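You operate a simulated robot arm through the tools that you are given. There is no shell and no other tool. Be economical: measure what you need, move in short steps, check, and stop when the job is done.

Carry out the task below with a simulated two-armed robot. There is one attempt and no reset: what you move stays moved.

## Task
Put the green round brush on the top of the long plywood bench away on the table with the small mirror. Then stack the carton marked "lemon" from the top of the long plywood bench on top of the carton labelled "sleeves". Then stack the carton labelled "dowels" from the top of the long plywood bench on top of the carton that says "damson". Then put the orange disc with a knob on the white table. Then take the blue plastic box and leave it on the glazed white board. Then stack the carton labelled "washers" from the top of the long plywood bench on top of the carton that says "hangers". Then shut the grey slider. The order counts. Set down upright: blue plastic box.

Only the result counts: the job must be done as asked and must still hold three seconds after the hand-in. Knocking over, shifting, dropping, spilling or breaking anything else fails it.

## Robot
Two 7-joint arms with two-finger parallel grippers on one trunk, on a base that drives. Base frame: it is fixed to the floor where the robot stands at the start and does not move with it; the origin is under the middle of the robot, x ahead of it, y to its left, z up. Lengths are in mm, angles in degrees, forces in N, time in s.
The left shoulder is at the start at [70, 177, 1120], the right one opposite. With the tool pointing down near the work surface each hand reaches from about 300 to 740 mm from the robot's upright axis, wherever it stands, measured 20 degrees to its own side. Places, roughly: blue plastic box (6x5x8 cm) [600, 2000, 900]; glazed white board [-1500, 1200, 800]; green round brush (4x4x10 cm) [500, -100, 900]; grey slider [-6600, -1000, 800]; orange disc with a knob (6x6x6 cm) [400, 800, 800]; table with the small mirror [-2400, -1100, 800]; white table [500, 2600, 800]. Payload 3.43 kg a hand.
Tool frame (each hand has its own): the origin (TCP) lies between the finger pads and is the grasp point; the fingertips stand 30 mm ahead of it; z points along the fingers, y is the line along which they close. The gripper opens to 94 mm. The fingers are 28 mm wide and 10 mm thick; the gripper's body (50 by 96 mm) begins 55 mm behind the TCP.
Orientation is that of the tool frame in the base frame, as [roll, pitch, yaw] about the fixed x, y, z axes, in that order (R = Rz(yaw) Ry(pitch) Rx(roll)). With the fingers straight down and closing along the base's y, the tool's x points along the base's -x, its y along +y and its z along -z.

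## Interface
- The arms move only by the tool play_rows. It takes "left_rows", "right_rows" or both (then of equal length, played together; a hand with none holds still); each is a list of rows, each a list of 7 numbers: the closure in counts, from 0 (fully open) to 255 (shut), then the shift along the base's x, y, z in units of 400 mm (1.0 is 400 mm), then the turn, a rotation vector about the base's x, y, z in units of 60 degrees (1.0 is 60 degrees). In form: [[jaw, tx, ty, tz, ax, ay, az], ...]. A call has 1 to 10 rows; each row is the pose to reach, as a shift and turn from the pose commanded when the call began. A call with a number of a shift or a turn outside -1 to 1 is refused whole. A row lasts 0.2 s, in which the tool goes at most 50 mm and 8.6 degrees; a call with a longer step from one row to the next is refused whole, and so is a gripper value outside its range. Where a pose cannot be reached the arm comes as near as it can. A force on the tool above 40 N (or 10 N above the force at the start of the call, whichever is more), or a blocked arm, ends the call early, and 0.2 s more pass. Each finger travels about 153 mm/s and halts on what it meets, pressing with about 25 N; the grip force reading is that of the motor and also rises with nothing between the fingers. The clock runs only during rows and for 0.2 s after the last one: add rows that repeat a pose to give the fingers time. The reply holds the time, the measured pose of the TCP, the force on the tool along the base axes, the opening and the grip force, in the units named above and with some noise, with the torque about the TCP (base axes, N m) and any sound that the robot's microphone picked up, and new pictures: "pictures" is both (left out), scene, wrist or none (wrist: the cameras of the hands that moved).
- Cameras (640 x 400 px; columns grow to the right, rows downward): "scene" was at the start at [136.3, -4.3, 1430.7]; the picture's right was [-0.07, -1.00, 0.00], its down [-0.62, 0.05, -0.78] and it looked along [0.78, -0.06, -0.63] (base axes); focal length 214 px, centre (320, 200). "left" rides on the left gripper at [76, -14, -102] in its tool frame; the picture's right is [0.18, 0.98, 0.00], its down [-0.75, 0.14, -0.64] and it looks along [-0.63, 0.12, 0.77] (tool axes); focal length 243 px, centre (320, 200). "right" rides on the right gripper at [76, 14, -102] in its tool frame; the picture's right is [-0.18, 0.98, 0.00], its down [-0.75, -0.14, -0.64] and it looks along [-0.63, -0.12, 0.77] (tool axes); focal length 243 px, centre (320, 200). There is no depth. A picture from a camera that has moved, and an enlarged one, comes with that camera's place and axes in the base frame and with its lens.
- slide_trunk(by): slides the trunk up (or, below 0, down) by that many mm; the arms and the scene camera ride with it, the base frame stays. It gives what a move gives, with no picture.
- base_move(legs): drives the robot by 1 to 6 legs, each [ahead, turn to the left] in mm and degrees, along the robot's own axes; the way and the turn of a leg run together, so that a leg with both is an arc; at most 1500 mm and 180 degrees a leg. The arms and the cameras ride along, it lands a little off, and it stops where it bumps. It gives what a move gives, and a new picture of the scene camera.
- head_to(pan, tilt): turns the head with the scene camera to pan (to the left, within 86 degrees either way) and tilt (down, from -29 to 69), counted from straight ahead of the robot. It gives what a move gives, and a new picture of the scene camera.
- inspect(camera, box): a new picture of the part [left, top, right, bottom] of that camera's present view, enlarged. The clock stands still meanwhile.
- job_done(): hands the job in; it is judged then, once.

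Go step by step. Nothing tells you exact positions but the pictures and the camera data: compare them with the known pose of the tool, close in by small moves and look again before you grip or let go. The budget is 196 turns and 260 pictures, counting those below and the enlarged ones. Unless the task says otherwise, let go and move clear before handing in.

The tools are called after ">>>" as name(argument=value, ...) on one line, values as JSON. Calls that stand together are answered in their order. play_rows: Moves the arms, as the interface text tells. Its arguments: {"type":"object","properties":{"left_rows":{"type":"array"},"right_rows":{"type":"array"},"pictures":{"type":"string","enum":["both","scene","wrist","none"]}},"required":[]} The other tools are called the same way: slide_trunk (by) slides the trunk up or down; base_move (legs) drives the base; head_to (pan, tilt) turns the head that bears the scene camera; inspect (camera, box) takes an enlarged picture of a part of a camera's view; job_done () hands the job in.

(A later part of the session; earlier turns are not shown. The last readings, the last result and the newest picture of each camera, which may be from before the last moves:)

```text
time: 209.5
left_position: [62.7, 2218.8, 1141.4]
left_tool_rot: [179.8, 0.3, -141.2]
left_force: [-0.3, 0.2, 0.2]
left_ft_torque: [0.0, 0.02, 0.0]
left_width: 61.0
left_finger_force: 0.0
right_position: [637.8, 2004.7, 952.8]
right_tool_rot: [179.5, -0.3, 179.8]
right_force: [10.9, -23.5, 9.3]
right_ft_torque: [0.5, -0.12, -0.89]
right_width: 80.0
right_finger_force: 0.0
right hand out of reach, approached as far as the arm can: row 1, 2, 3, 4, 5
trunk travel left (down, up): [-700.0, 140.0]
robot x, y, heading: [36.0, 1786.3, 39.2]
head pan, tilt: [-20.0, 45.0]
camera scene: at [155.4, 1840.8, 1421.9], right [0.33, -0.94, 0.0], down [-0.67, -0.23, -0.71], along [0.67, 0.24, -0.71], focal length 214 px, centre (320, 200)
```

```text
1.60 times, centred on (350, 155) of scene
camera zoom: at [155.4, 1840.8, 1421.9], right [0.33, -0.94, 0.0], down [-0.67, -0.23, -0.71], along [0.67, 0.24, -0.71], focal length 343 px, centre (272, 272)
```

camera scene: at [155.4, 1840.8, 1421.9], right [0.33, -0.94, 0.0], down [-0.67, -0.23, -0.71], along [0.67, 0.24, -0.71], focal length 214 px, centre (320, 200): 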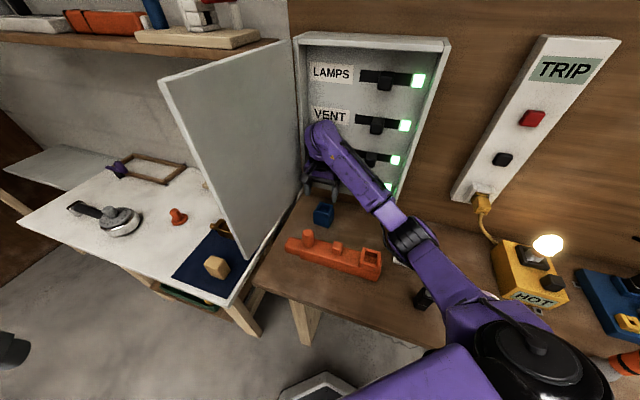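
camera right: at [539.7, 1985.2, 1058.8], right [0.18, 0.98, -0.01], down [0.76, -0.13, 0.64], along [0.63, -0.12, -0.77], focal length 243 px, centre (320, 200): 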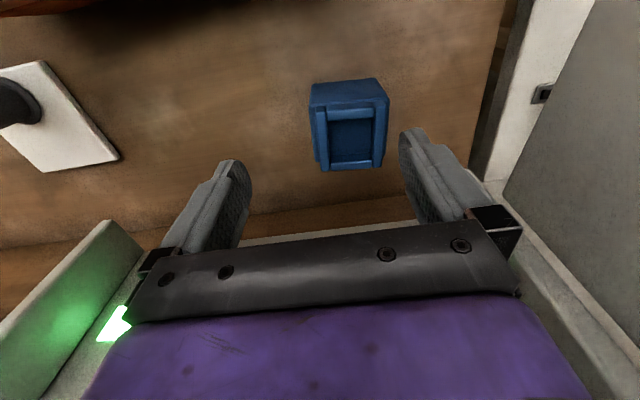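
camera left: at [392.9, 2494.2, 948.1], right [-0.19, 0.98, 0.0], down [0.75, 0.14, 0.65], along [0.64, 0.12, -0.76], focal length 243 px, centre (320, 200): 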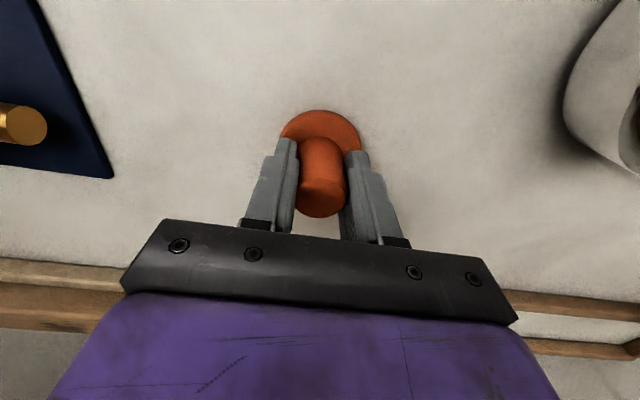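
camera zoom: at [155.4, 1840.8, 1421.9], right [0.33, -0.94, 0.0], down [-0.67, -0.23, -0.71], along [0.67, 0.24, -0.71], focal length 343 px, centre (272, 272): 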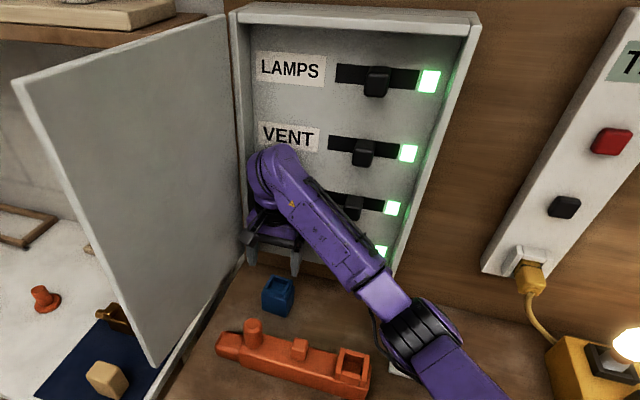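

>>> play_rows(right_rows=[[0, -0.03, -0.06, 0.0, 0, 0, 0.12], [0, -0.06, -0.12, 0.02, 0, 0, 0.24], [0, -0.1, -0.18, 0.04, 0, 0, 0.36], [0, -0.14, -0.24, 0.06, 0, 0, 0.48], [0, -0.18, -0.28, 0.08, 0, 0, 0.6], [0, -0.18, -0.28, 0.08, 0, 0, 0.65]], pictures="both")

```text
time: 210.9
left_position: [60.5, 2224.0, 1139.4]
left_tool_rot: [-179.9, 0.2, -141.2]
left_force: [-0.3, 0.5, -0.4]
left_ft_torque: [-0.01, -0.03, 0.0]
left_width: 61.0
left_finger_force: 0.2
right_position: [570.5, 1897.1, 984.8]
right_tool_rot: [179.8, -0.3, -141.0]
right_force: [-0.3, -0.3, 0.0]
right_ft_torque: [0.0, -0.01, -0.02]
right_width: 94.1
right_finger_force: 0.0
trunk travel left (down, up): [-700.0, 140.0]
robot x, y, heading: [38.4, 1786.4, 39.2]
head pan, tilt: [-20.0, 45.0]
camera scene: at [154.5, 1848.3, 1421.6], right [0.33, -0.94, 0.0], down [-0.67, -0.23, -0.71], along [0.67, 0.23, -0.71], focal length 214 px, centre (320, 200)
camera right: at [501.3, 1861.2, 1088.0], right [-0.47, 0.88, 0.0], down [0.68, 0.37, 0.64], along [0.56, 0.3, -0.77], focal length 243 px, centre (320, 200)
```

scene: 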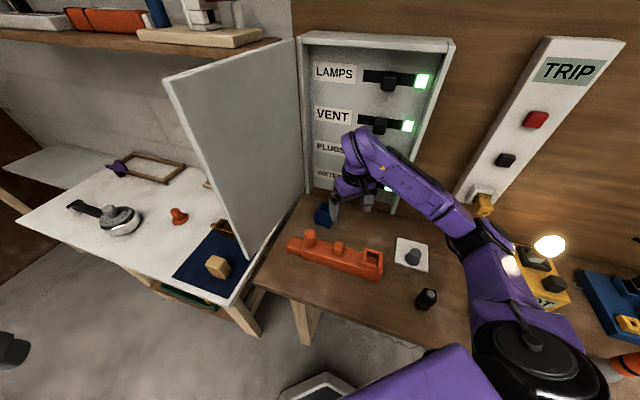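
right: 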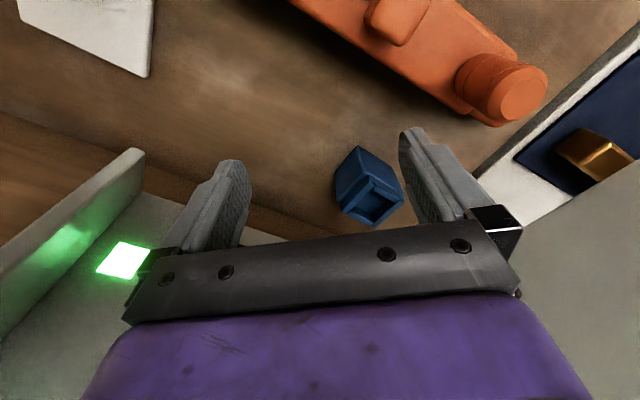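

Free again, the switch lights are all still green and the door looks unmoved. I'll raise the hand, back away and re-approach at about 20° heading, where the reach is easier.

>>> play_rows(right_rows=[[0, -0.04, -0.03, 0.08, 0, 0, 0], [0, -0.08, -0.06, 0.17, 0, 0, 0], [0, -0.115, -0.095, 0.26, 0, 0, 0], [0, -0.115, -0.095, 0.31, 0, 0, 0], [0, -0.115, -0.095, 0.31, 0, 0, 0]], pictures="none")

>>> base_move(legs=[[-400, 0], [0, 51], [340, 0], [0, -70]])

```text
time: 212.1
left_position: [61.7, 2223.9, 1139.7]
left_tool_rot: [-179.9, 0.1, -141.2]
left_force: [0.2, -0.7, 0.8]
left_ft_torque: [0.01, 0.0, -0.02]
left_width: 61.0
left_finger_force: 0.1
right_position: [526.0, 1858.5, 1106.9]
right_tool_rot: [179.8, -0.4, -141.1]
right_force: [0.5, 0.1, 0.2]
right_ft_torque: [0.05, 0.03, 0.0]
right_width: 94.0
right_finger_force: 0.0
trunk travel left (down, up): [-700.0, 140.0]
robot x, y, heading: [37.4, 1785.8, 39.3]
head pan, tilt: [-20.0, 45.0]
```

```text
time: 221.7
left_position: [-99.2, 2279.4, 1139.5]
left_tool_rot: [-180.0, 0.0, -160.8]
left_force: [0.4, -0.4, -0.1]
left_ft_torque: [0.01, 0.0, 0.02]
left_width: 61.0
left_finger_force: 0.0
right_position: [215.1, 1779.2, 1107.9]
right_tool_rot: [179.8, -0.4, -160.8]
right_force: [0.2, 0.4, -0.6]
right_ft_torque: [0.01, 0.0, 0.01]
right_width: 93.7
right_finger_force: 0.1
trunk travel left (down, up): [-700.0, 140.0]
robot x, y, heading: [-268.2, 1871.0, 19.5]
head pan, tilt: [-20.0, 45.0]
camera scene: at [-138.0, 1892.8, 1421.7], right [-0.01, -1.0, 0.0], down [-0.71, 0.01, -0.71], along [0.71, -0.01, -0.71], focal length 214 px, centre (320, 200)
```

scene: 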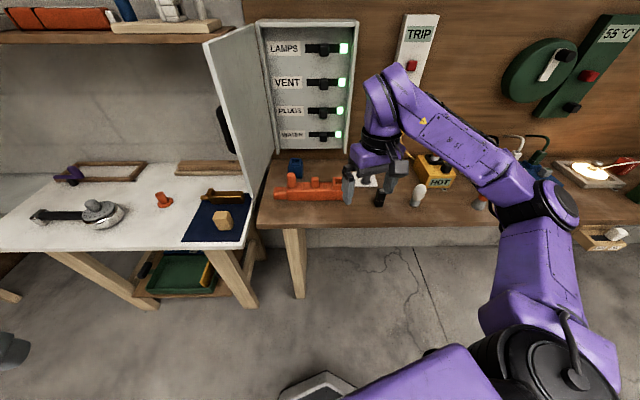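

>>> base_move(legs=[[300, 0]])

>>> head_to(pan=-20, tilt=45)

```text
time: 223.8
left_position: [181.9, 2377.6, 1140.8]
left_tool_rot: [180.0, 0.1, -160.9]
left_force: [-0.5, 1.0, 1.0]
left_ft_torque: [-0.04, -0.04, -0.01]
left_width: 60.8
left_finger_force: 0.0
right_position: [497.2, 1878.0, 1106.7]
right_tool_rot: [179.8, -0.2, -161.0]
right_force: [0.4, -0.5, -0.2]
right_ft_torque: [0.05, -0.01, -0.01]
right_width: 93.8
right_finger_force: 0.2
trunk travel left (down, up): [-700.0, 140.0]
robot x, y, heading: [9.5, 1977.4, 19.4]
head pan, tilt: [-20.0, 45.0]
camera scene: at [141.7, 1991.8, 1421.7], right [-0.01, -1.0, 0.0], down [-0.71, 0.01, -0.71], along [0.71, -0.01, -0.71], focal length 214 px, centre (320, 200)
```

scene: 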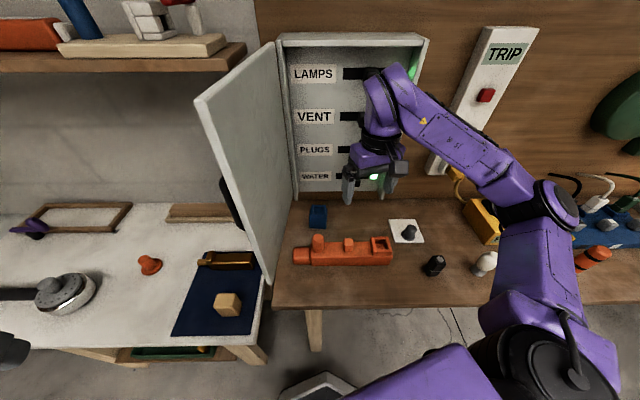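

```text
time: 224.4
left_position: [182.5, 2378.0, 1139.7]
left_tool_rot: [-180.0, 0.1, -161.0]
left_force: [0.3, 0.2, 0.0]
left_ft_torque: [-0.01, 0.02, 0.03]
left_width: 60.8
left_finger_force: 0.1
right_position: [496.5, 1877.8, 1108.1]
right_tool_rot: [179.8, -0.5, -160.9]
right_force: [0.4, 0.4, -0.4]
right_ft_torque: [0.02, -0.01, 0.01]
right_width: 94.2
right_finger_force: 0.0
trunk travel left (down, up): [-700.0, 140.0]
robot x, y, heading: [13.2, 1969.2, 19.6]
head pan, tilt: [-20.0, 45.0]
camera scene: at [142.5, 1992.1, 1421.6], right [-0.01, -1.0, 0.0], down [-0.71, 0.01, -0.71], along [0.71, -0.01, -0.71], focal length 214 px, centre (320, 200)
```

scene: 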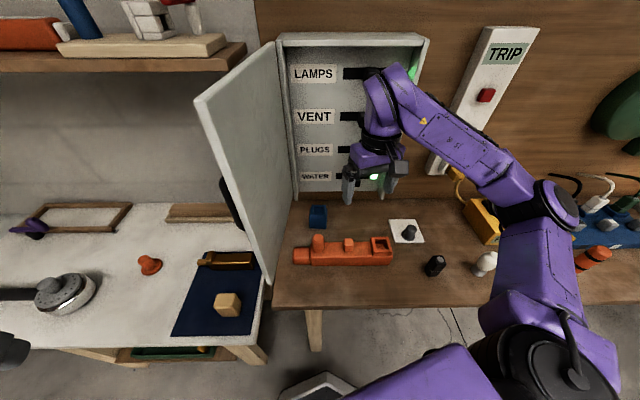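

>>> play_rows(right_rows=[[30, 0.02, 0.03, -0.08, 0, 0, -0.06], [30, 0.05, 0.07, -0.16, 0, 0, -0.12], [30, 0.1, 0.12, -0.23, 0, 0, -0.18], [30, 0.16, 0.17, -0.29, 0, 0, -0.24], [30, 0.23, 0.22, -0.34, 0, 0, -0.3], [30, 0.2875, 0.2675, -0.3675, 0, 0, -0.317], [30, 0.2875, 0.2675, -0.3675, 0, 0, -0.317]], pictures="both")

```text
time: 226.0
left_position: [181.9, 2377.0, 1139.4]
left_tool_rot: [179.9, 0.1, -161.0]
left_force: [0.5, -0.2, -0.3]
left_ft_torque: [0.0, 0.03, 0.03]
left_width: 60.9
left_finger_force: 0.0
right_position: [612.1, 1983.0, 961.2]
right_tool_rot: [179.8, -0.2, -179.9]
right_force: [-0.8, 0.6, -0.3]
right_ft_torque: [-0.01, -0.03, -0.01]
right_width: 82.8
right_finger_force: 0.1
trunk travel left (down, up): [-700.0, 140.0]
robot x, y, heading: [16.0, 1976.1, 19.2]
head pan, tilt: [-20.0, 45.0]
camera scene: at [141.6, 1991.3, 1421.7], right [-0.01, -1.0, 0.0], down [-0.71, 0.01, -0.71], along [0.71, -0.01, -0.71], focal length 214 px, centre (320, 200)
camera right: at [535.3, 1996.3, 1065.7], right [0.18, 0.98, 0.0], down [0.76, -0.14, 0.64], along [0.63, -0.11, -0.77], focal length 243 px, centre (320, 200)
```

scene: 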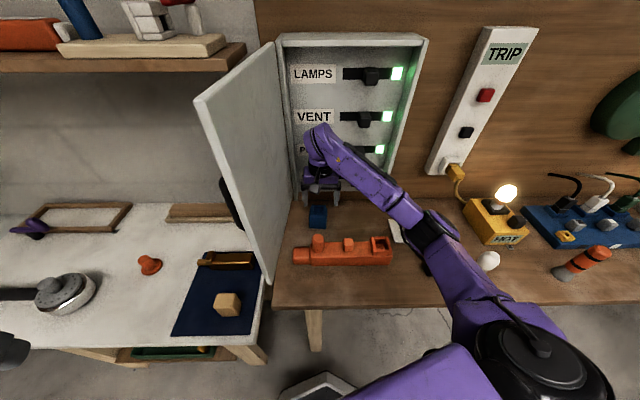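
right: 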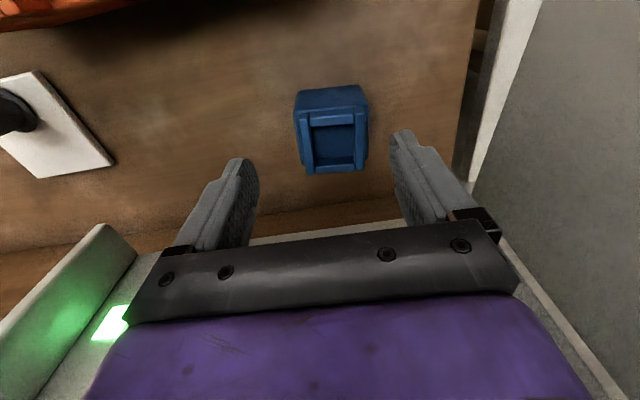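

>>> play_rows(right_rows=[[30, 0.02, 0.02, -0.06, 0, 0, 0], [30, 0.0325, 0.0225, -0.12, 0, 0, 0], [30, 0.0325, 0.0225, -0.18, 0, 0, 0], [30, 0.0325, 0.0225, -0.22, 0, 0, 0], [30, 0.0325, 0.0225, -0.2425, 0, 0, 0], [30, 0.0325, 0.0225, -0.2425, 0, 0, 0]], pictures="wrist")

```text
time: 227.4
left_position: [182.8, 2379.1, 1138.7]
left_tool_rot: [-180.0, 0.1, -160.9]
left_force: [0.4, 0.4, 0.2]
left_ft_torque: [-0.01, -0.03, 0.02]
left_width: 60.8
left_finger_force: 0.0
right_position: [624.0, 1993.7, 863.6]
right_tool_rot: [179.8, -0.2, -179.9]
right_force: [0.3, 0.0, 0.1]
right_ft_torque: [-0.03, -0.01, 0.02]
right_width: 82.8
right_finger_force: 0.1
trunk travel left (down, up): [-700.0, 140.0]
robot x, y, heading: [16.1, 1974.0, 19.8]
head pan, tilt: [-20.0, 45.0]
camera right: at [547.6, 2006.5, 967.4], right [0.18, 0.98, 0.0], down [0.76, -0.14, 0.64], along [0.63, -0.11, -0.77], focal length 243 px, centre (320, 200)
```

right: 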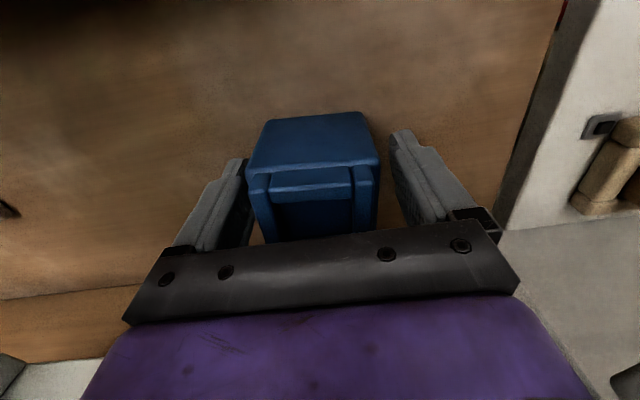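

>>> play_rows(right_rows=[[255, 0, 0, 0, 0, 0, 0], [255, 0, 0, 0, 0, 0, 0], [255, 0, 0, 0, 0, 0, 0], [255, 0, 0, 0.04, 0, 0, 0], [255, 0, 0, 0.14, 0, 0, 0], [255, -0.02, -0.02, 0.24, 0, 0, 0], [255, -0.08, -0.07, 0.31, 0, 0, 0.06], [255, -0.15, -0.13, 0.36, 0, 0, 0.14], [255, -0.22, -0.19, 0.42, 0, 0, 0.22], [255, -0.29, -0.24, 0.48, 0, 0, 0.3]], pictures="both")

```text
time: 229.6
left_position: [179.6, 2377.5, 1139.7]
left_tool_rot: [-179.9, 0.2, -160.9]
left_force: [-0.7, 0.1, 0.6]
left_ft_torque: [0.02, 0.01, -0.01]
left_width: 60.9
left_finger_force: 0.0
right_position: [506.1, 1896.6, 1056.0]
right_tool_rot: [179.8, -0.3, -161.7]
right_force: [0.1, 0.6, -0.4]
right_ft_torque: [0.02, -0.03, -0.03]
right_width: 63.9
right_finger_force: 25.0
trunk travel left (down, up): [-700.0, 140.0]
robot x, y, heading: [16.6, 1972.6, 19.6]
head pan, tilt: [-20.0, 45.0]
camera scene: at [140.5, 1990.9, 1421.8], right [-0.01, -1.0, 0.0], down [-0.71, 0.01, -0.71], along [0.71, -0.01, -0.71], focal length 214 px, centre (320, 200)
camera right: at [429.3, 1886.1, 1159.6], right [-0.13, 0.99, 0.0], down [0.76, 0.1, 0.64], along [0.63, 0.09, -0.77], focal length 243 px, centre (320, 200)
```

scene: 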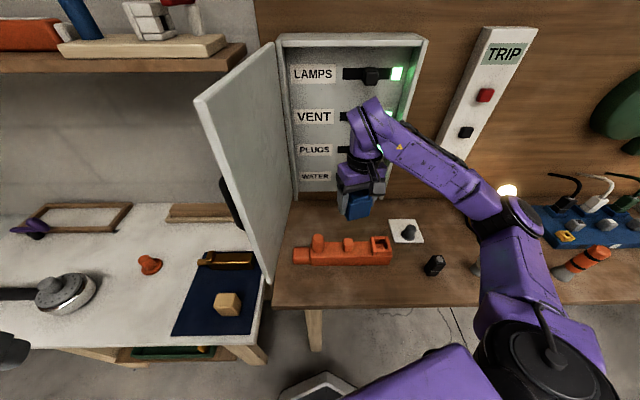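
right: 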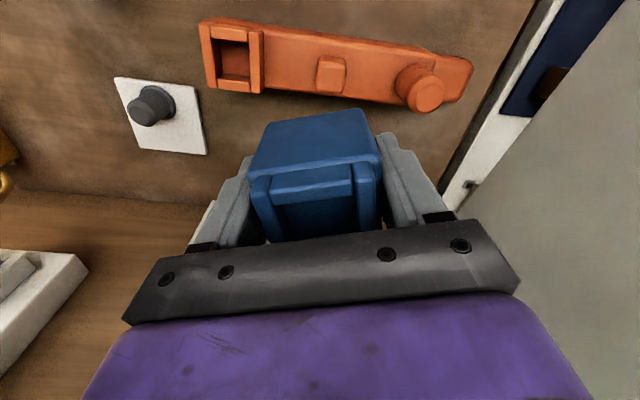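

Box is held. I drive back out, down the room and into the aisle toward the glazed white board.

>>> base_move(legs=[[-300, 0], [0, -109.5], [1400, 0], [0, -90]])

>>> head_to(pan=-35, tilt=25)

```text
time: 246.9
left_position: [-666.2, 131.5, 1139.1]
left_tool_rot: [-179.9, 0.1, -2.9]
left_force: [0.2, 0.2, -0.4]
left_ft_torque: [-0.01, -0.04, 0.0]
left_width: 60.9
left_finger_force: 0.0
right_position: [-789.5, 699.2, 1055.3]
right_tool_rot: [179.9, -0.2, -3.8]
right_force: [-0.9, 0.2, -0.5]
right_ft_torque: [-0.02, 0.0, 0.01]
right_width: 63.8
right_finger_force: 25.1
trunk travel left (down, up): [-700.0, 140.0]
robot x, y, heading: [-360.8, 445.9, 177.5]
head pan, tilt: [-20.0, 45.0]
camera scene: at [-483.0, 479.0, 1421.7], right [0.38, 0.92, 0.0], down [0.65, -0.27, -0.71], along [-0.65, 0.27, -0.71], focal length 214 px, centre (320, 200)
```

scene: 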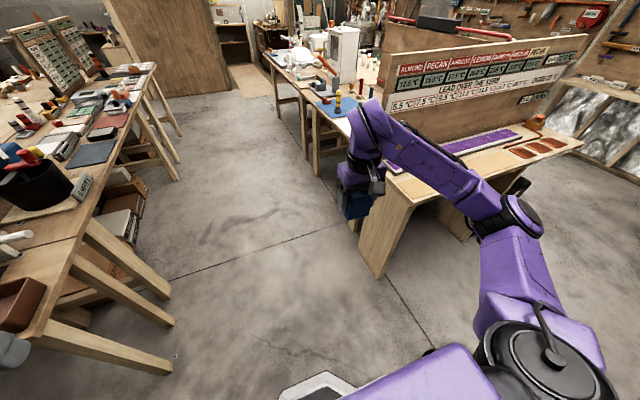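

```text
time: 247.7
left_position: [-666.5, 132.1, 1139.3]
left_tool_rot: [179.9, 0.1, -2.9]
left_force: [-0.2, 1.0, -0.4]
left_ft_torque: [-0.06, 0.0, 0.03]
left_width: 60.9
left_finger_force: 0.1
right_position: [-788.9, 700.2, 1055.2]
right_tool_rot: [179.8, -0.3, -3.8]
right_force: [0.1, -0.3, -0.7]
right_ft_torque: [0.03, -0.05, -0.03]
right_width: 63.6
right_finger_force: 24.9
trunk travel left (down, up): [-700.0, 140.0]
robot x, y, heading: [-357.6, 444.8, 177.6]
head pan, tilt: [-35.0, 25.0]
camera scene: at [-481.1, 503.8, 1452.2], right [0.61, 0.79, 0.0], down [0.34, -0.26, -0.91], along [-0.72, 0.55, -0.42], focal length 214 px, centre (320, 200)
```

scene: 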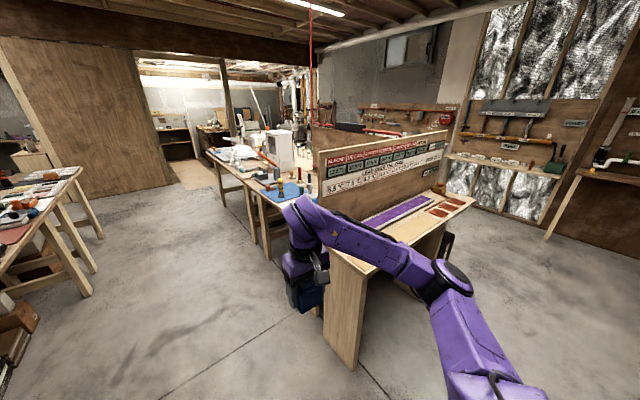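

>>> base_move(legs=[[1300, 0], [0, -87.5]])

>>> head_to(pan=-10, tilt=38)

```text
time: 258.0
left_position: [-2011.4, 783.7, 1140.0]
left_tool_rot: [180.0, 0.0, -88.6]
left_force: [0.6, 0.1, 0.1]
left_ft_torque: [0.0, -0.01, 0.0]
left_width: 60.7
left_finger_force: 0.0
right_position: [-1453.9, 949.4, 1055.9]
right_tool_rot: [179.8, -0.3, -89.5]
right_force: [0.4, 0.0, -0.8]
right_ft_torque: [-0.02, -0.02, 0.02]
right_width: 63.9
right_finger_force: 24.6
trunk travel left (down, up): [-700.0, 140.0]
robot x, y, heading: [-1675.4, 499.3, 91.8]
head pan, tilt: [-35.0, 25.0]
camera scene: at [-1627.2, 629.1, 1452.2], right [0.84, -0.55, 0.0], down [-0.23, -0.35, -0.91], along [0.5, 0.76, -0.42], focal length 214 px, centre (320, 200)
```

scene: 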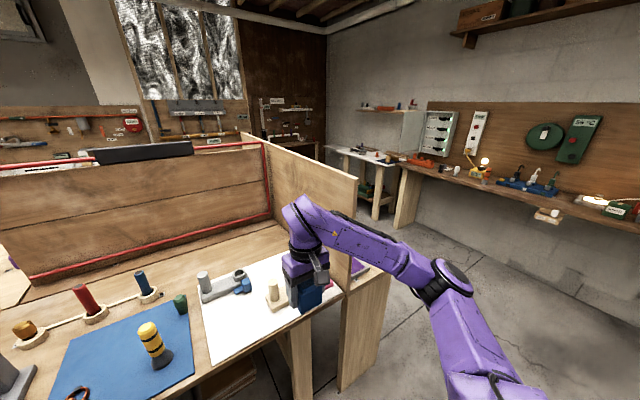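

```text
time: 258.9
left_position: [-2010.9, 783.0, 1140.4]
left_tool_rot: [-180.0, 0.0, -88.6]
left_force: [-0.8, 0.0, 0.4]
left_ft_torque: [-0.03, 0.02, 0.02]
left_width: 60.8
left_finger_force: 0.1
right_position: [-1453.9, 947.7, 1055.9]
right_tool_rot: [179.8, -0.3, -89.5]
right_force: [0.5, -0.2, -1.8]
right_ft_torque: [0.0, 0.0, 0.03]
right_width: 63.7
right_finger_force: 25.3
trunk travel left (down, up): [-700.0, 140.0]
robot x, y, heading: [-1677.0, 498.2, 91.6]
head pan, tilt: [-10.0, 38.0]
camera scene: at [-1665.2, 637.4, 1431.9], right [0.99, -0.14, 0.0], down [-0.09, -0.61, -0.79], along [0.11, 0.78, -0.62], focal length 214 px, centre (320, 200)
```

scene: 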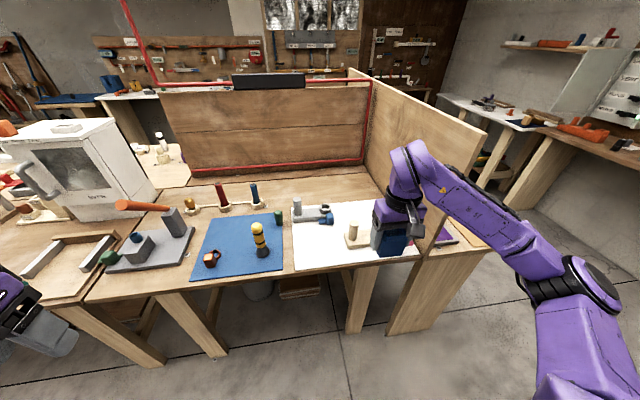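

>>> inspect(camera="scene", box=[270, 170, 470, 300])

>>> inspect(camera="right", box=[0, 0, 640, 400])

```text
3.08 times, centred on (370, 235) of scene
camera zoom: at [-1665.2, 637.4, 1431.9], right [0.99, -0.14, 0.0], down [-0.09, -0.61, -0.79], along [0.11, 0.78, -0.62], focal length 660 px, centre (166, 92)
```

zoom: 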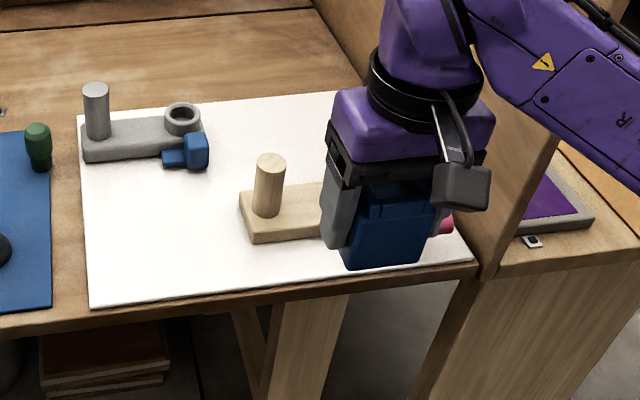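

```text
1.00 times, centred on (320, 200) of right
camera zoom: at [-1468.1, 872.6, 1159.0], right [-0.98, 0.18, 0.0], down [0.14, 0.76, 0.64], along [0.11, 0.63, -0.77], focal length 243 px, centre (320, 200)
```

zoom: 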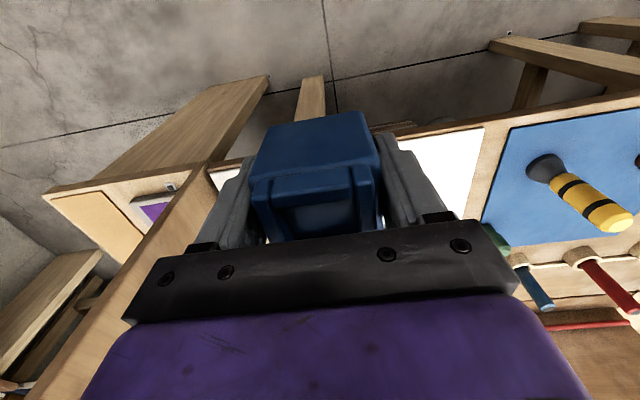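

The white board spans x −1688…−1253, y 1063…1413; its front-left area around (−1600, 1145) is free. I shift the hand left, then drive 120 mm closer.

>>> play_rows(right_rows=[[255, -0.09, 0, 0, 0, 0, 0], [255, -0.18, 0, 0, 0, 0, 0], [255, -0.27, 0.02, 0, 0, 0, 0], [255, -0.33, 0.04, 0, 0, 0, 0], [255, -0.33, 0.04, 0, 0, 0, 0]], pictures="none")

>>> base_move(legs=[[120, 0]])

>>> inspect(camera="scene", box=[240, 170, 480, 330])

```text
time: 260.1
left_position: [-2009.8, 782.3, 1139.3]
left_tool_rot: [180.0, 0.1, -88.5]
left_force: [0.0, 0.3, 0.2]
left_ft_torque: [-0.01, 0.04, 0.0]
left_width: 60.7
left_finger_force: 0.1
right_position: [-1577.5, 983.4, 1052.2]
right_tool_rot: [179.7, -0.2, -89.3]
right_force: [0.5, -0.1, -0.8]
right_ft_torque: [-0.01, 0.01, 0.0]
right_width: 63.7
right_finger_force: 25.2
right hand out of reach, approached as far as the arm can: row 2, 3, 4, 5
trunk travel left (down, up): [-700.0, 140.0]
robot x, y, heading: [-1677.3, 503.5, 91.8]
head pan, tilt: [-10.0, 38.0]
```

```text
time: 261.3
left_position: [-2013.4, 904.2, 1139.3]
left_tool_rot: [180.0, 0.2, -88.7]
left_force: [-0.1, -0.4, -0.1]
left_ft_torque: [0.03, -0.05, 0.01]
left_width: 60.8
left_finger_force: 0.0
right_position: [-1580.5, 1104.9, 1053.3]
right_tool_rot: [179.7, -0.2, -89.3]
right_force: [0.0, -0.3, -0.6]
right_ft_torque: [0.01, 0.01, 0.02]
right_width: 63.6
right_finger_force: 25.1
trunk travel left (down, up): [-700.0, 140.0]
robot x, y, heading: [-1681.0, 616.3, 92.1]
head pan, tilt: [-10.0, 38.0]
camera scene: at [-1669.2, 758.9, 1432.0], right [0.99, -0.14, 0.0], down [-0.09, -0.61, -0.79], along [0.11, 0.78, -0.62], focal length 214 px, centre (320, 200)
```

scene: 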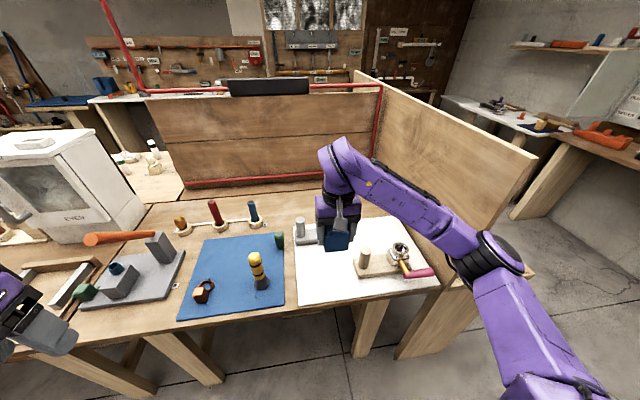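

```text
2.50 times, centred on (360, 250) of scene
camera zoom: at [-1669.2, 758.9, 1432.0], right [0.99, -0.14, 0.0], down [-0.09, -0.61, -0.79], along [0.11, 0.78, -0.62], focal length 536 px, centre (220, 75)
```

zoom: 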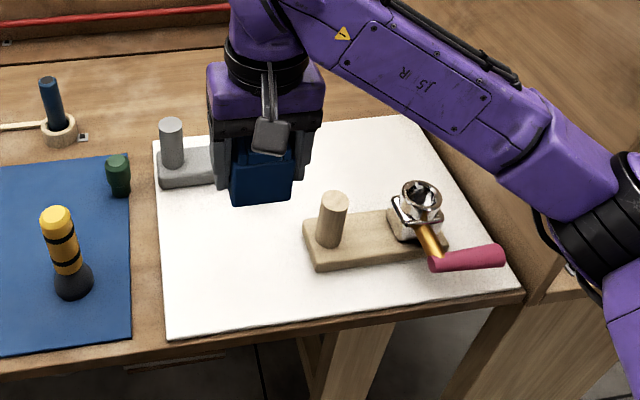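

>>> play_rows(right_rows=[[255, -0.02, 0.03, -0.08, 0, 0, 0], [255, -0.04, 0.06, -0.18, 0, 0, 0], [255, -0.05, 0.0875, -0.27, 0, 0, 0], [255, -0.05, 0.0875, -0.35, 0, 0, 0], [255, -0.05, 0.0875, -0.41, 0, 0, 0], [255, -0.05, 0.0875, -0.41, 0, 0, 0]], pictures="both")

```text
time: 262.7
left_position: [-2013.7, 905.7, 1139.2]
left_tool_rot: [180.0, 0.1, -88.5]
left_force: [-0.1, -0.4, -0.2]
left_ft_torque: [0.0, -0.01, -0.03]
left_width: 60.9
left_finger_force: 0.0
right_position: [-1601.7, 1139.8, 888.4]
right_tool_rot: [179.6, -0.3, -89.3]
right_force: [0.5, 0.3, -0.9]
right_ft_torque: [0.01, 0.03, -0.01]
right_width: 64.0
right_finger_force: 25.3
trunk travel left (down, up): [-700.0, 140.0]
robot x, y, heading: [-1678.4, 623.3, 92.1]
head pan, tilt: [-10.0, 38.0]
camera scene: at [-1669.3, 759.4, 1431.9], right [0.99, -0.14, 0.0], down [-0.09, -0.61, -0.79], along [0.11, 0.78, -0.62], focal length 214 px, centre (320, 200)
camera right: at [-1615.5, 1064.5, 991.3], right [-0.99, 0.17, 0.0], down [0.13, 0.76, 0.64], along [0.11, 0.63, -0.77], focal length 243 px, centre (320, 200)
```

scene: 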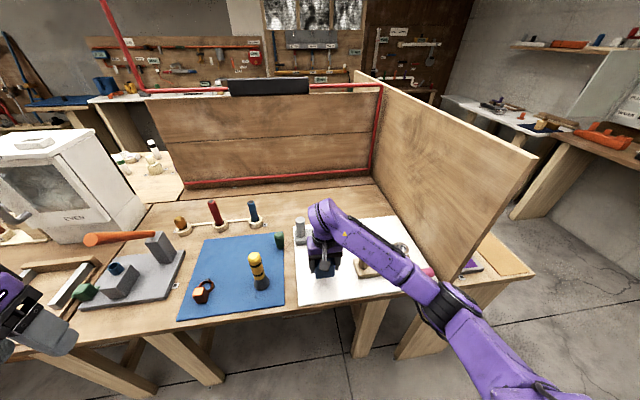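
right: 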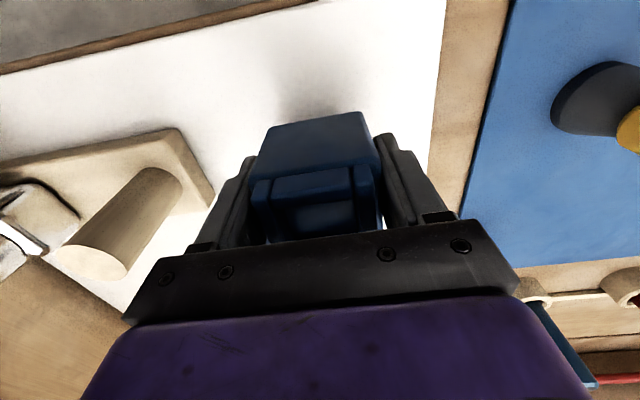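

>>> play_rows(right_rows=[[255, -0.02, 0, -0.03, 0, 0, 0], [255, -0.02, 0, -0.05, 0, 0, 0], [255, -0.02, 0, -0.06, 0, 0, 0], [255, -0.02, 0, -0.06, 0, 0, 0]], pictures="none")

>>> play_rows(right_rows=[[255, 0, 0, -0.006, 0, 0, 0], [255, 0, 0, -0.012, 0, 0, 0], [255, 0, 0, -0.012, 0, 0, 0]], pictures="none")

>>> inspect(camera="right", box=[200, 60, 440, 240])

```text
time: 263.7
left_position: [-2015.4, 904.2, 1139.9]
left_tool_rot: [179.9, 0.2, -88.6]
left_force: [0.4, -0.4, 0.4]
left_ft_torque: [0.0, 0.01, 0.02]
left_width: 60.8
left_finger_force: 0.0
right_position: [-1609.5, 1140.2, 864.3]
right_tool_rot: [179.8, -0.4, -89.4]
right_force: [0.5, 0.0, -0.6]
right_ft_torque: [-0.01, 0.01, -0.01]
right_width: 63.8
right_finger_force: 25.1
trunk travel left (down, up): [-700.0, 140.0]
robot x, y, heading: [-1680.3, 621.4, 92.0]
head pan, tilt: [-10.0, 38.0]
```

```text
time: 264.5
left_position: [-2013.8, 905.7, 1139.7]
left_tool_rot: [180.0, 0.2, -88.6]
left_force: [0.2, -0.5, 0.3]
left_ft_torque: [0.02, 0.01, -0.01]
left_width: 60.8
left_finger_force: 0.1
right_position: [-1608.5, 1139.5, 860.8]
right_tool_rot: [179.8, -0.4, -89.4]
right_force: [-0.2, 0.2, -1.4]
right_ft_torque: [0.0, -0.02, -0.03]
right_width: 63.7
right_finger_force: 25.5
trunk travel left (down, up): [-700.0, 140.0]
robot x, y, heading: [-1681.4, 623.7, 91.9]
head pan, tilt: [-10.0, 38.0]
```

```text
2.22 times, centred on (320, 150) of right
camera zoom: at [-1622.4, 1064.0, 963.7], right [-0.99, 0.17, 0.0], down [0.13, 0.76, 0.64], along [0.11, 0.63, -0.77], focal length 539 px, centre (320, 311)
```

zoom: 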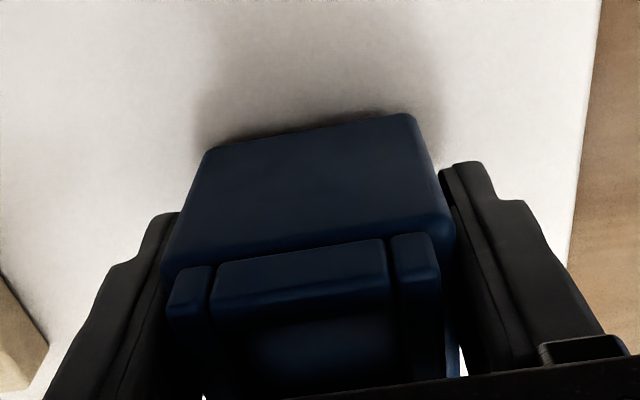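

>>> play_rows(right_rows=[[255, 0, 0, -0.006, 0, 0, 0], [255, 0, 0, -0.012, 0, 0, 0], [255, 0, 0, -0.012, 0, 0, 0]], pictures="none")

>>> play_rows(right_rows=[[255, 0, 0, -0.005, 0, 0, 0], [255, 0, 0, -0.01, 0, 0, 0], [255, 0, 0, -0.01, 0, 0, 0]], pictures="none")

```text
time: 265.3
left_position: [-2014.1, 905.6, 1140.6]
left_tool_rot: [180.0, 0.0, -88.5]
left_force: [0.5, -0.5, 0.4]
left_ft_torque: [-0.03, 0.01, 0.0]
left_width: 60.7
left_finger_force: 0.1
right_position: [-1610.0, 1140.2, 855.7]
right_tool_rot: [179.7, -0.3, -89.4]
right_force: [0.4, -0.9, -1.4]
right_ft_torque: [-0.02, -0.03, 0.02]
right_width: 64.0
right_finger_force: 24.8
trunk travel left (down, up): [-700.0, 140.0]
robot x, y, heading: [-1676.7, 623.3, 91.8]
head pan, tilt: [-10.0, 38.0]
```

```text
time: 266.1
left_position: [-2015.0, 905.6, 1139.3]
left_tool_rot: [180.0, 0.1, -88.6]
left_force: [0.0, 0.1, -0.2]
left_ft_torque: [-0.02, 0.02, 0.01]
left_width: 60.8
left_finger_force: 0.1
right_position: [-1609.3, 1139.1, 851.5]
right_tool_rot: [179.8, -0.3, -89.2]
right_force: [0.5, 0.4, 3.3]
right_ft_torque: [-0.08, -0.1, 0.05]
right_width: 63.7
right_finger_force: 24.4
trunk travel left (down, up): [-700.0, 140.0]
robot x, y, heading: [-1682.1, 623.0, 91.7]
head pan, tilt: [-10.0, 38.0]
```

>>> play_rows(right_rows=[[255, 0, 0, -0.005, 0, 0, 0], [255, 0, 0, -0.005, 0, 0, 0], [180, 0, 0, -0.002, 0, 0, 0], [90, 0, 0, -0.002, 0, 0, 0], [20, 0, 0, -0.002, 0, 0, 0], [10, 0, 0, 0.03, 0, 0, 0], [10, 0, 0, 0.12, 0, 0, 0], [10, 0, 0, 0.24, 0, 0, 0], [10, 0.02, -0.03, 0.35, 0, 0, 0], [10, 0.08, -0.07, 0.45, 0, 0, 0]], pictures="both")

>>> inspect(camera="scene", box=[270, 190, 450, 310])

```text
time: 268.3
left_position: [-2012.8, 903.0, 1140.0]
left_tool_rot: [-180.0, 0.2, -88.6]
left_force: [0.5, -0.5, 0.4]
left_ft_torque: [-0.03, 0.01, 0.02]
left_width: 61.0
left_finger_force: 0.1
right_position: [-1576.7, 1111.2, 1035.4]
right_tool_rot: [179.7, -0.3, -89.3]
right_force: [0.7, -0.3, -1.1]
right_ft_torque: [0.0, 0.0, -0.02]
right_width: 90.3
right_finger_force: 0.0
trunk travel left (down, up): [-700.0, 140.0]
robot x, y, heading: [-1678.4, 622.0, 91.9]
head pan, tilt: [-10.0, 38.0]
camera scene: at [-1667.7, 758.0, 1432.0], right [0.99, -0.14, 0.0], down [-0.09, -0.61, -0.79], along [0.11, 0.78, -0.61], focal length 214 px, centre (320, 200)
camera right: at [-1589.9, 1035.0, 1138.6], right [-0.98, 0.17, 0.0], down [0.14, 0.76, 0.64], along [0.11, 0.63, -0.77], focal length 243 px, centre (320, 200)
```

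scene: 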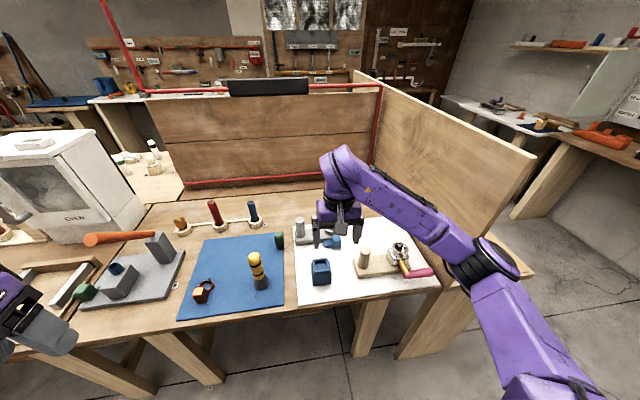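
right: 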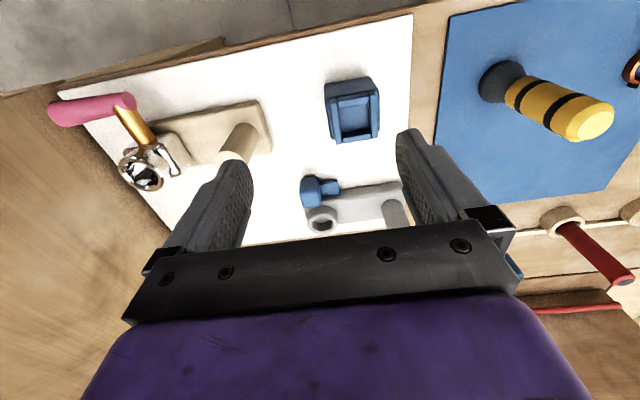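

```text
3.33 times, centred on (360, 250) of scene
camera zoom: at [-1667.7, 758.0, 1432.0], right [0.99, -0.14, 0.0], down [-0.09, -0.61, -0.79], along [0.11, 0.78, -0.61], focal length 715 px, centre (187, 33)
```

zoom: 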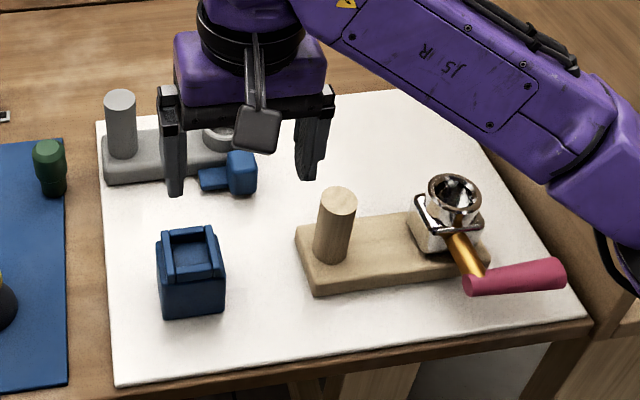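

The blue box stands upright on the white board. I raise the hand and drive back to the long bench for washers and hangers.

>>> play_rows(right_rows=[[30, 0.06, -0.04, 0.08, 0, 0, 0], [30, 0.12, -0.08, 0.16, 0, 0, 0], [30, 0.18, -0.12, 0.22, 0, 0, 0], [30, 0.22, -0.16, 0.24, 0, 0, 0], [30, 0.22, -0.16, 0.24, 0, 0, 0]], pictures="none")

>>> base_move(legs=[[-170, 0], [0, -92], [1370, 0], [0, -90]])

```text
time: 269.5
left_position: [-2015.2, 906.4, 1137.9]
left_tool_rot: [-179.9, 0.1, -88.6]
left_force: [0.5, -0.1, 0.0]
left_ft_torque: [0.0, 0.01, 0.05]
left_width: 60.7
left_finger_force: 0.0
right_position: [-1488.1, 1049.8, 1128.3]
right_tool_rot: [179.8, -0.4, -89.3]
right_force: [0.7, 0.4, 0.3]
right_ft_torque: [-0.01, -0.02, -0.01]
right_width: 82.9
right_finger_force: 0.0
trunk travel left (down, up): [-700.0, 140.0]
robot x, y, heading: [-1681.0, 625.3, 91.9]
head pan, tilt: [-10.0, 38.0]
```

```text
time: 285.1
left_position: [0.0, 151.3, 1139.2]
left_tool_rot: [179.9, 0.1, 88.4]
left_force: [-0.2, 0.0, -0.5]
left_ft_torque: [-0.03, 0.04, 0.04]
left_width: 60.8
left_finger_force: 0.1
right_position: [-532.8, 35.3, 1129.2]
right_tool_rot: [179.8, -0.3, 87.8]
right_force: [0.4, -0.5, 0.5]
right_ft_torque: [0.02, 0.01, -0.04]
right_width: 83.0
right_finger_force: 0.1
trunk travel left (down, up): [-700.0, 140.0]
robot x, y, heading: [-319.4, 455.3, -91.4]
head pan, tilt: [-10.0, 38.0]
camera scene: at [-336.2, 319.0, 1431.9], right [-0.98, 0.19, 0.0], down [0.12, 0.6, -0.79], along [-0.15, -0.77, -0.62], focal length 214 px, centre (320, 200)
```

scene: 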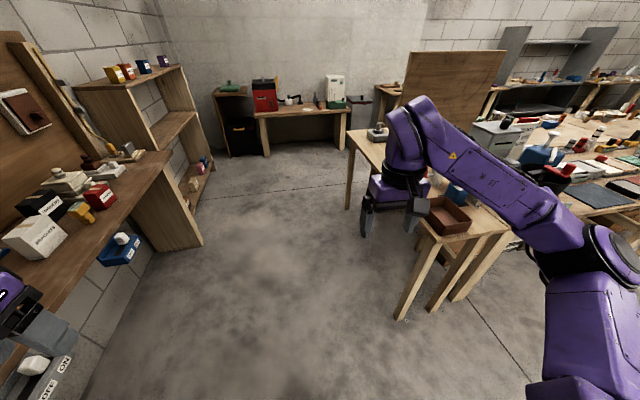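

>>> base_move(legs=[[870, 0], [0, 91], [290, 0]])

>>> head_to(pan=-15, tilt=48)

>>> inspect(camera="scene", box=[220, 110, 480, 280])

```text
time: 295.2
left_position: [236.0, -91.9, 1139.6]
left_tool_rot: [-179.9, 0.1, -179.2]
left_force: [0.3, -0.9, -0.3]
left_ft_torque: [0.0, 0.01, -0.01]
left_width: 61.0
left_finger_force: 0.0
right_position: [374.5, -620.3, 1129.0]
right_tool_rot: [179.9, -0.3, -179.9]
right_force: [0.8, -0.1, 0.2]
right_ft_torque: [-0.01, 0.03, 0.01]
right_width: 82.7
right_finger_force: 0.1
trunk travel left (down, up): [-700.0, 140.0]
robot x, y, heading: [-54.0, -421.2, 1.3]
head pan, tilt: [-10.0, 38.0]
camera scene: at [84.9, -432.4, 1432.0], right [-0.15, -0.99, 0.0], down [-0.61, 0.09, -0.79], along [0.78, -0.12, -0.62], focal length 214 px, centre (320, 200)
```

scene: 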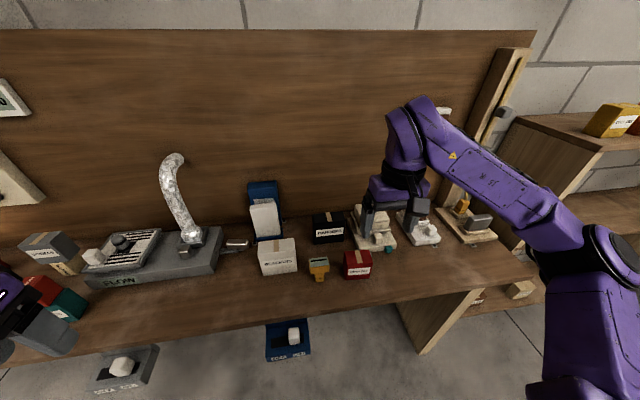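

```text
time: 296.0
left_position: [237.5, -90.8, 1139.1]
left_tool_rot: [-180.0, 0.1, -179.2]
left_force: [-0.3, 0.9, 0.4]
left_ft_torque: [0.04, 0.0, 0.0]
left_width: 60.8
left_finger_force: 0.1
right_position: [374.8, -619.2, 1127.8]
right_tool_rot: [179.8, -0.4, -179.9]
right_force: [-0.7, -0.5, 0.4]
right_ft_torque: [-0.02, 0.01, 0.0]
right_width: 82.8
right_finger_force: 0.1
trunk travel left (down, up): [-700.0, 140.0]
robot x, y, heading: [-53.5, -423.8, 1.4]
head pan, tilt: [-15.0, 48.0]
camera scene: at [77.0, -438.0, 1417.5], right [-0.24, -0.97, 0.0], down [-0.72, 0.18, -0.67], along [0.65, -0.16, -0.74], focal length 214 px, centre (320, 200)
```

scene: 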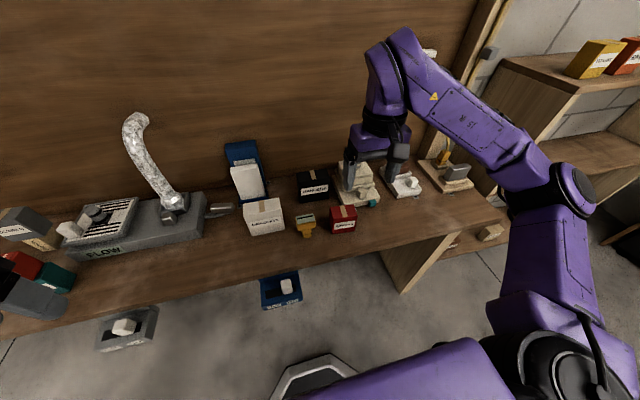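

```text
2.35 times, centred on (350, 195) of scene
camera zoom: at [77.0, -438.0, 1417.5], right [-0.24, -0.97, 0.0], down [-0.72, 0.18, -0.67], along [0.65, -0.16, -0.74], focal length 505 px, centre (249, 212)
```

zoom: 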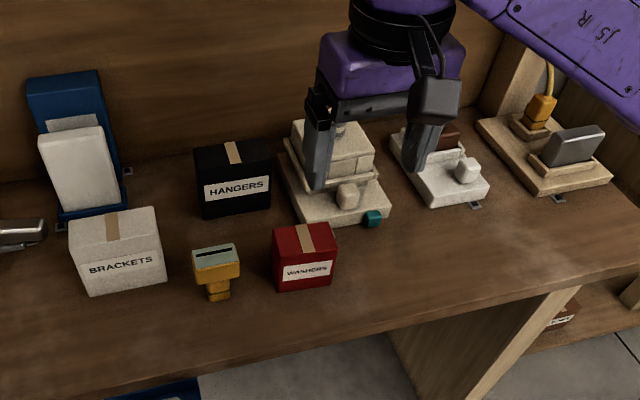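

>>> inspect(camera="scene", box=[280, 160, 392, 245])

```text
4.71 times, centred on (336, 202) of scene
camera zoom: at [77.0, -438.0, 1417.5], right [-0.24, -0.97, 0.0], down [-0.72, 0.18, -0.67], along [0.65, -0.16, -0.74], focal length 1009 px, centre (245, 188)
```

zoom: 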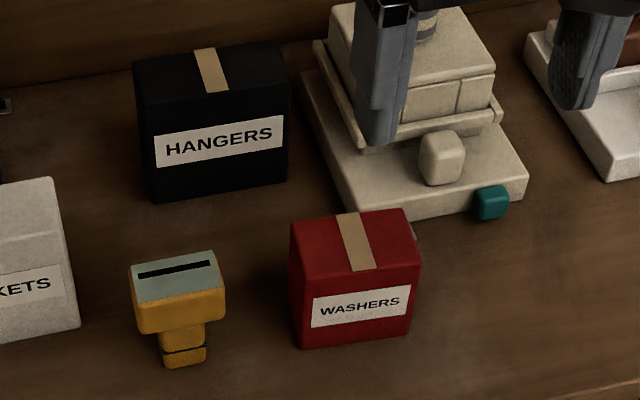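

Washers: centre ≈ (467, −607), 78×48, top 900, yaw ≈ −5°. Hangers: centre ≈ (629, −549), top ≈ 921. I drive 40 mm ahead and move the right hand above washers.

>>> base_move(legs=[[40, 0]])

>>> play_rows(right_rows=[[0, 0.02, 0.0, -0.08, 0, 0, -0.04], [0, 0.05, 0.01, -0.18, 0, 0, -0.08], [0, 0.09, 0.02, -0.27, 0, 0, -0.085], [0, 0.125, 0.03, -0.34, 0, 0, -0.085], [0, 0.13, 0.03, -0.34, 0, 0, -0.085]], pictures="wrist")

```text
time: 296.8
left_position: [271.7, -89.8, 1140.8]
left_tool_rot: [-179.9, 0.4, -179.2]
left_force: [0.2, -0.7, 0.6]
left_ft_torque: [-0.01, -0.02, -0.01]
left_width: 60.6
left_finger_force: 0.1
right_position: [410.2, -618.6, 1131.0]
right_tool_rot: [179.7, -0.2, -179.8]
right_force: [-1.0, -0.5, 0.8]
right_ft_torque: [0.0, 0.0, 0.0]
right_width: 82.8
right_finger_force: 0.0
trunk travel left (down, up): [-700.0, 140.0]
robot x, y, heading: [-9.2, -420.6, 1.0]
head pan, tilt: [-15.0, 48.0]
camera scene: at [111.7, -437.2, 1417.9], right [-0.24, -0.97, 0.0], down [-0.72, 0.18, -0.67], along [0.65, -0.16, -0.74], focal length 214 px, centre (320, 200)
```

scene: 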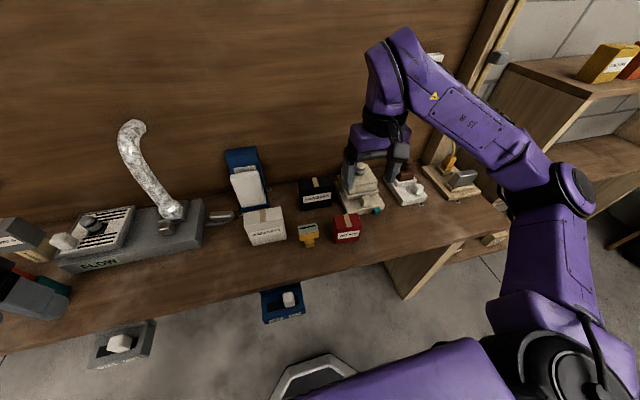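

```text
time: 298.0
left_position: [275.8, -90.3, 1139.9]
left_tool_rot: [-179.8, 0.2, -179.3]
left_force: [-0.1, 0.6, -0.3]
left_ft_torque: [-0.03, 0.02, 0.01]
left_width: 60.6
left_finger_force: 0.1
right_position: [465.3, -606.8, 991.9]
right_tool_rot: [179.8, -0.3, 175.1]
right_force: [0.2, -0.5, 0.4]
right_ft_torque: [-0.03, -0.03, -0.04]
right_width: 93.6
right_finger_force: 0.0
right hand out of reach, approached as far as the arm can: row 2
trunk travel left (down, up): [-700.0, 140.0]
robot x, y, heading: [-13.1, -420.3, 1.2]
head pan, tilt: [-15.0, 48.0]
camera right: at [390.0, -587.5, 1096.4], right [0.27, 0.96, 0.0], down [0.74, -0.21, 0.64], along [0.61, -0.17, -0.77], focal length 243 px, centre (320, 200)
```

right: 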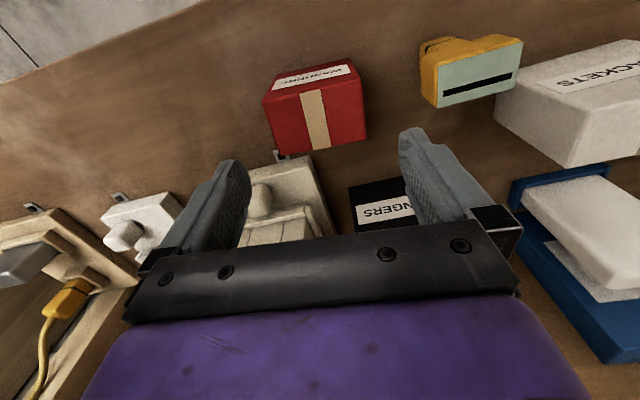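

>>> play_rows(right_rows=[[0, -0.003, -0.005, -0.07, 0, 0, 0], [0, -0.003, -0.005, -0.14, 0, 0, 0], [0, -0.003, -0.005, -0.155, 0, 0, 0], [0, -0.003, -0.005, -0.155, 0, 0, 0]], pictures="wrist")

```text
time: 299.0
left_position: [276.7, -90.9, 1140.0]
left_tool_rot: [-179.9, 0.1, -179.2]
left_force: [0.2, 0.1, -0.7]
left_ft_torque: [0.0, -0.01, 0.02]
left_width: 61.0
left_finger_force: 0.0
right_position: [464.2, -608.6, 931.2]
right_tool_rot: [179.8, -0.3, 174.9]
right_force: [-0.7, -1.2, -0.2]
right_ft_torque: [0.02, 0.02, -0.03]
right_width: 94.1
right_finger_force: 0.0
trunk travel left (down, up): [-700.0, 140.0]
robot x, y, heading: [-12.5, -425.8, 1.2]
head pan, tilt: [-15.0, 48.0]
camera right: at [389.1, -588.9, 1035.2], right [0.27, 0.96, 0.0], down [0.74, -0.21, 0.64], along [0.61, -0.17, -0.77], focal length 243 px, centre (320, 200)
```

right: 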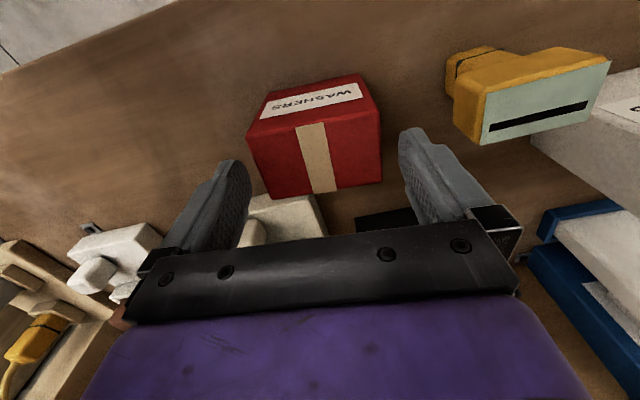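

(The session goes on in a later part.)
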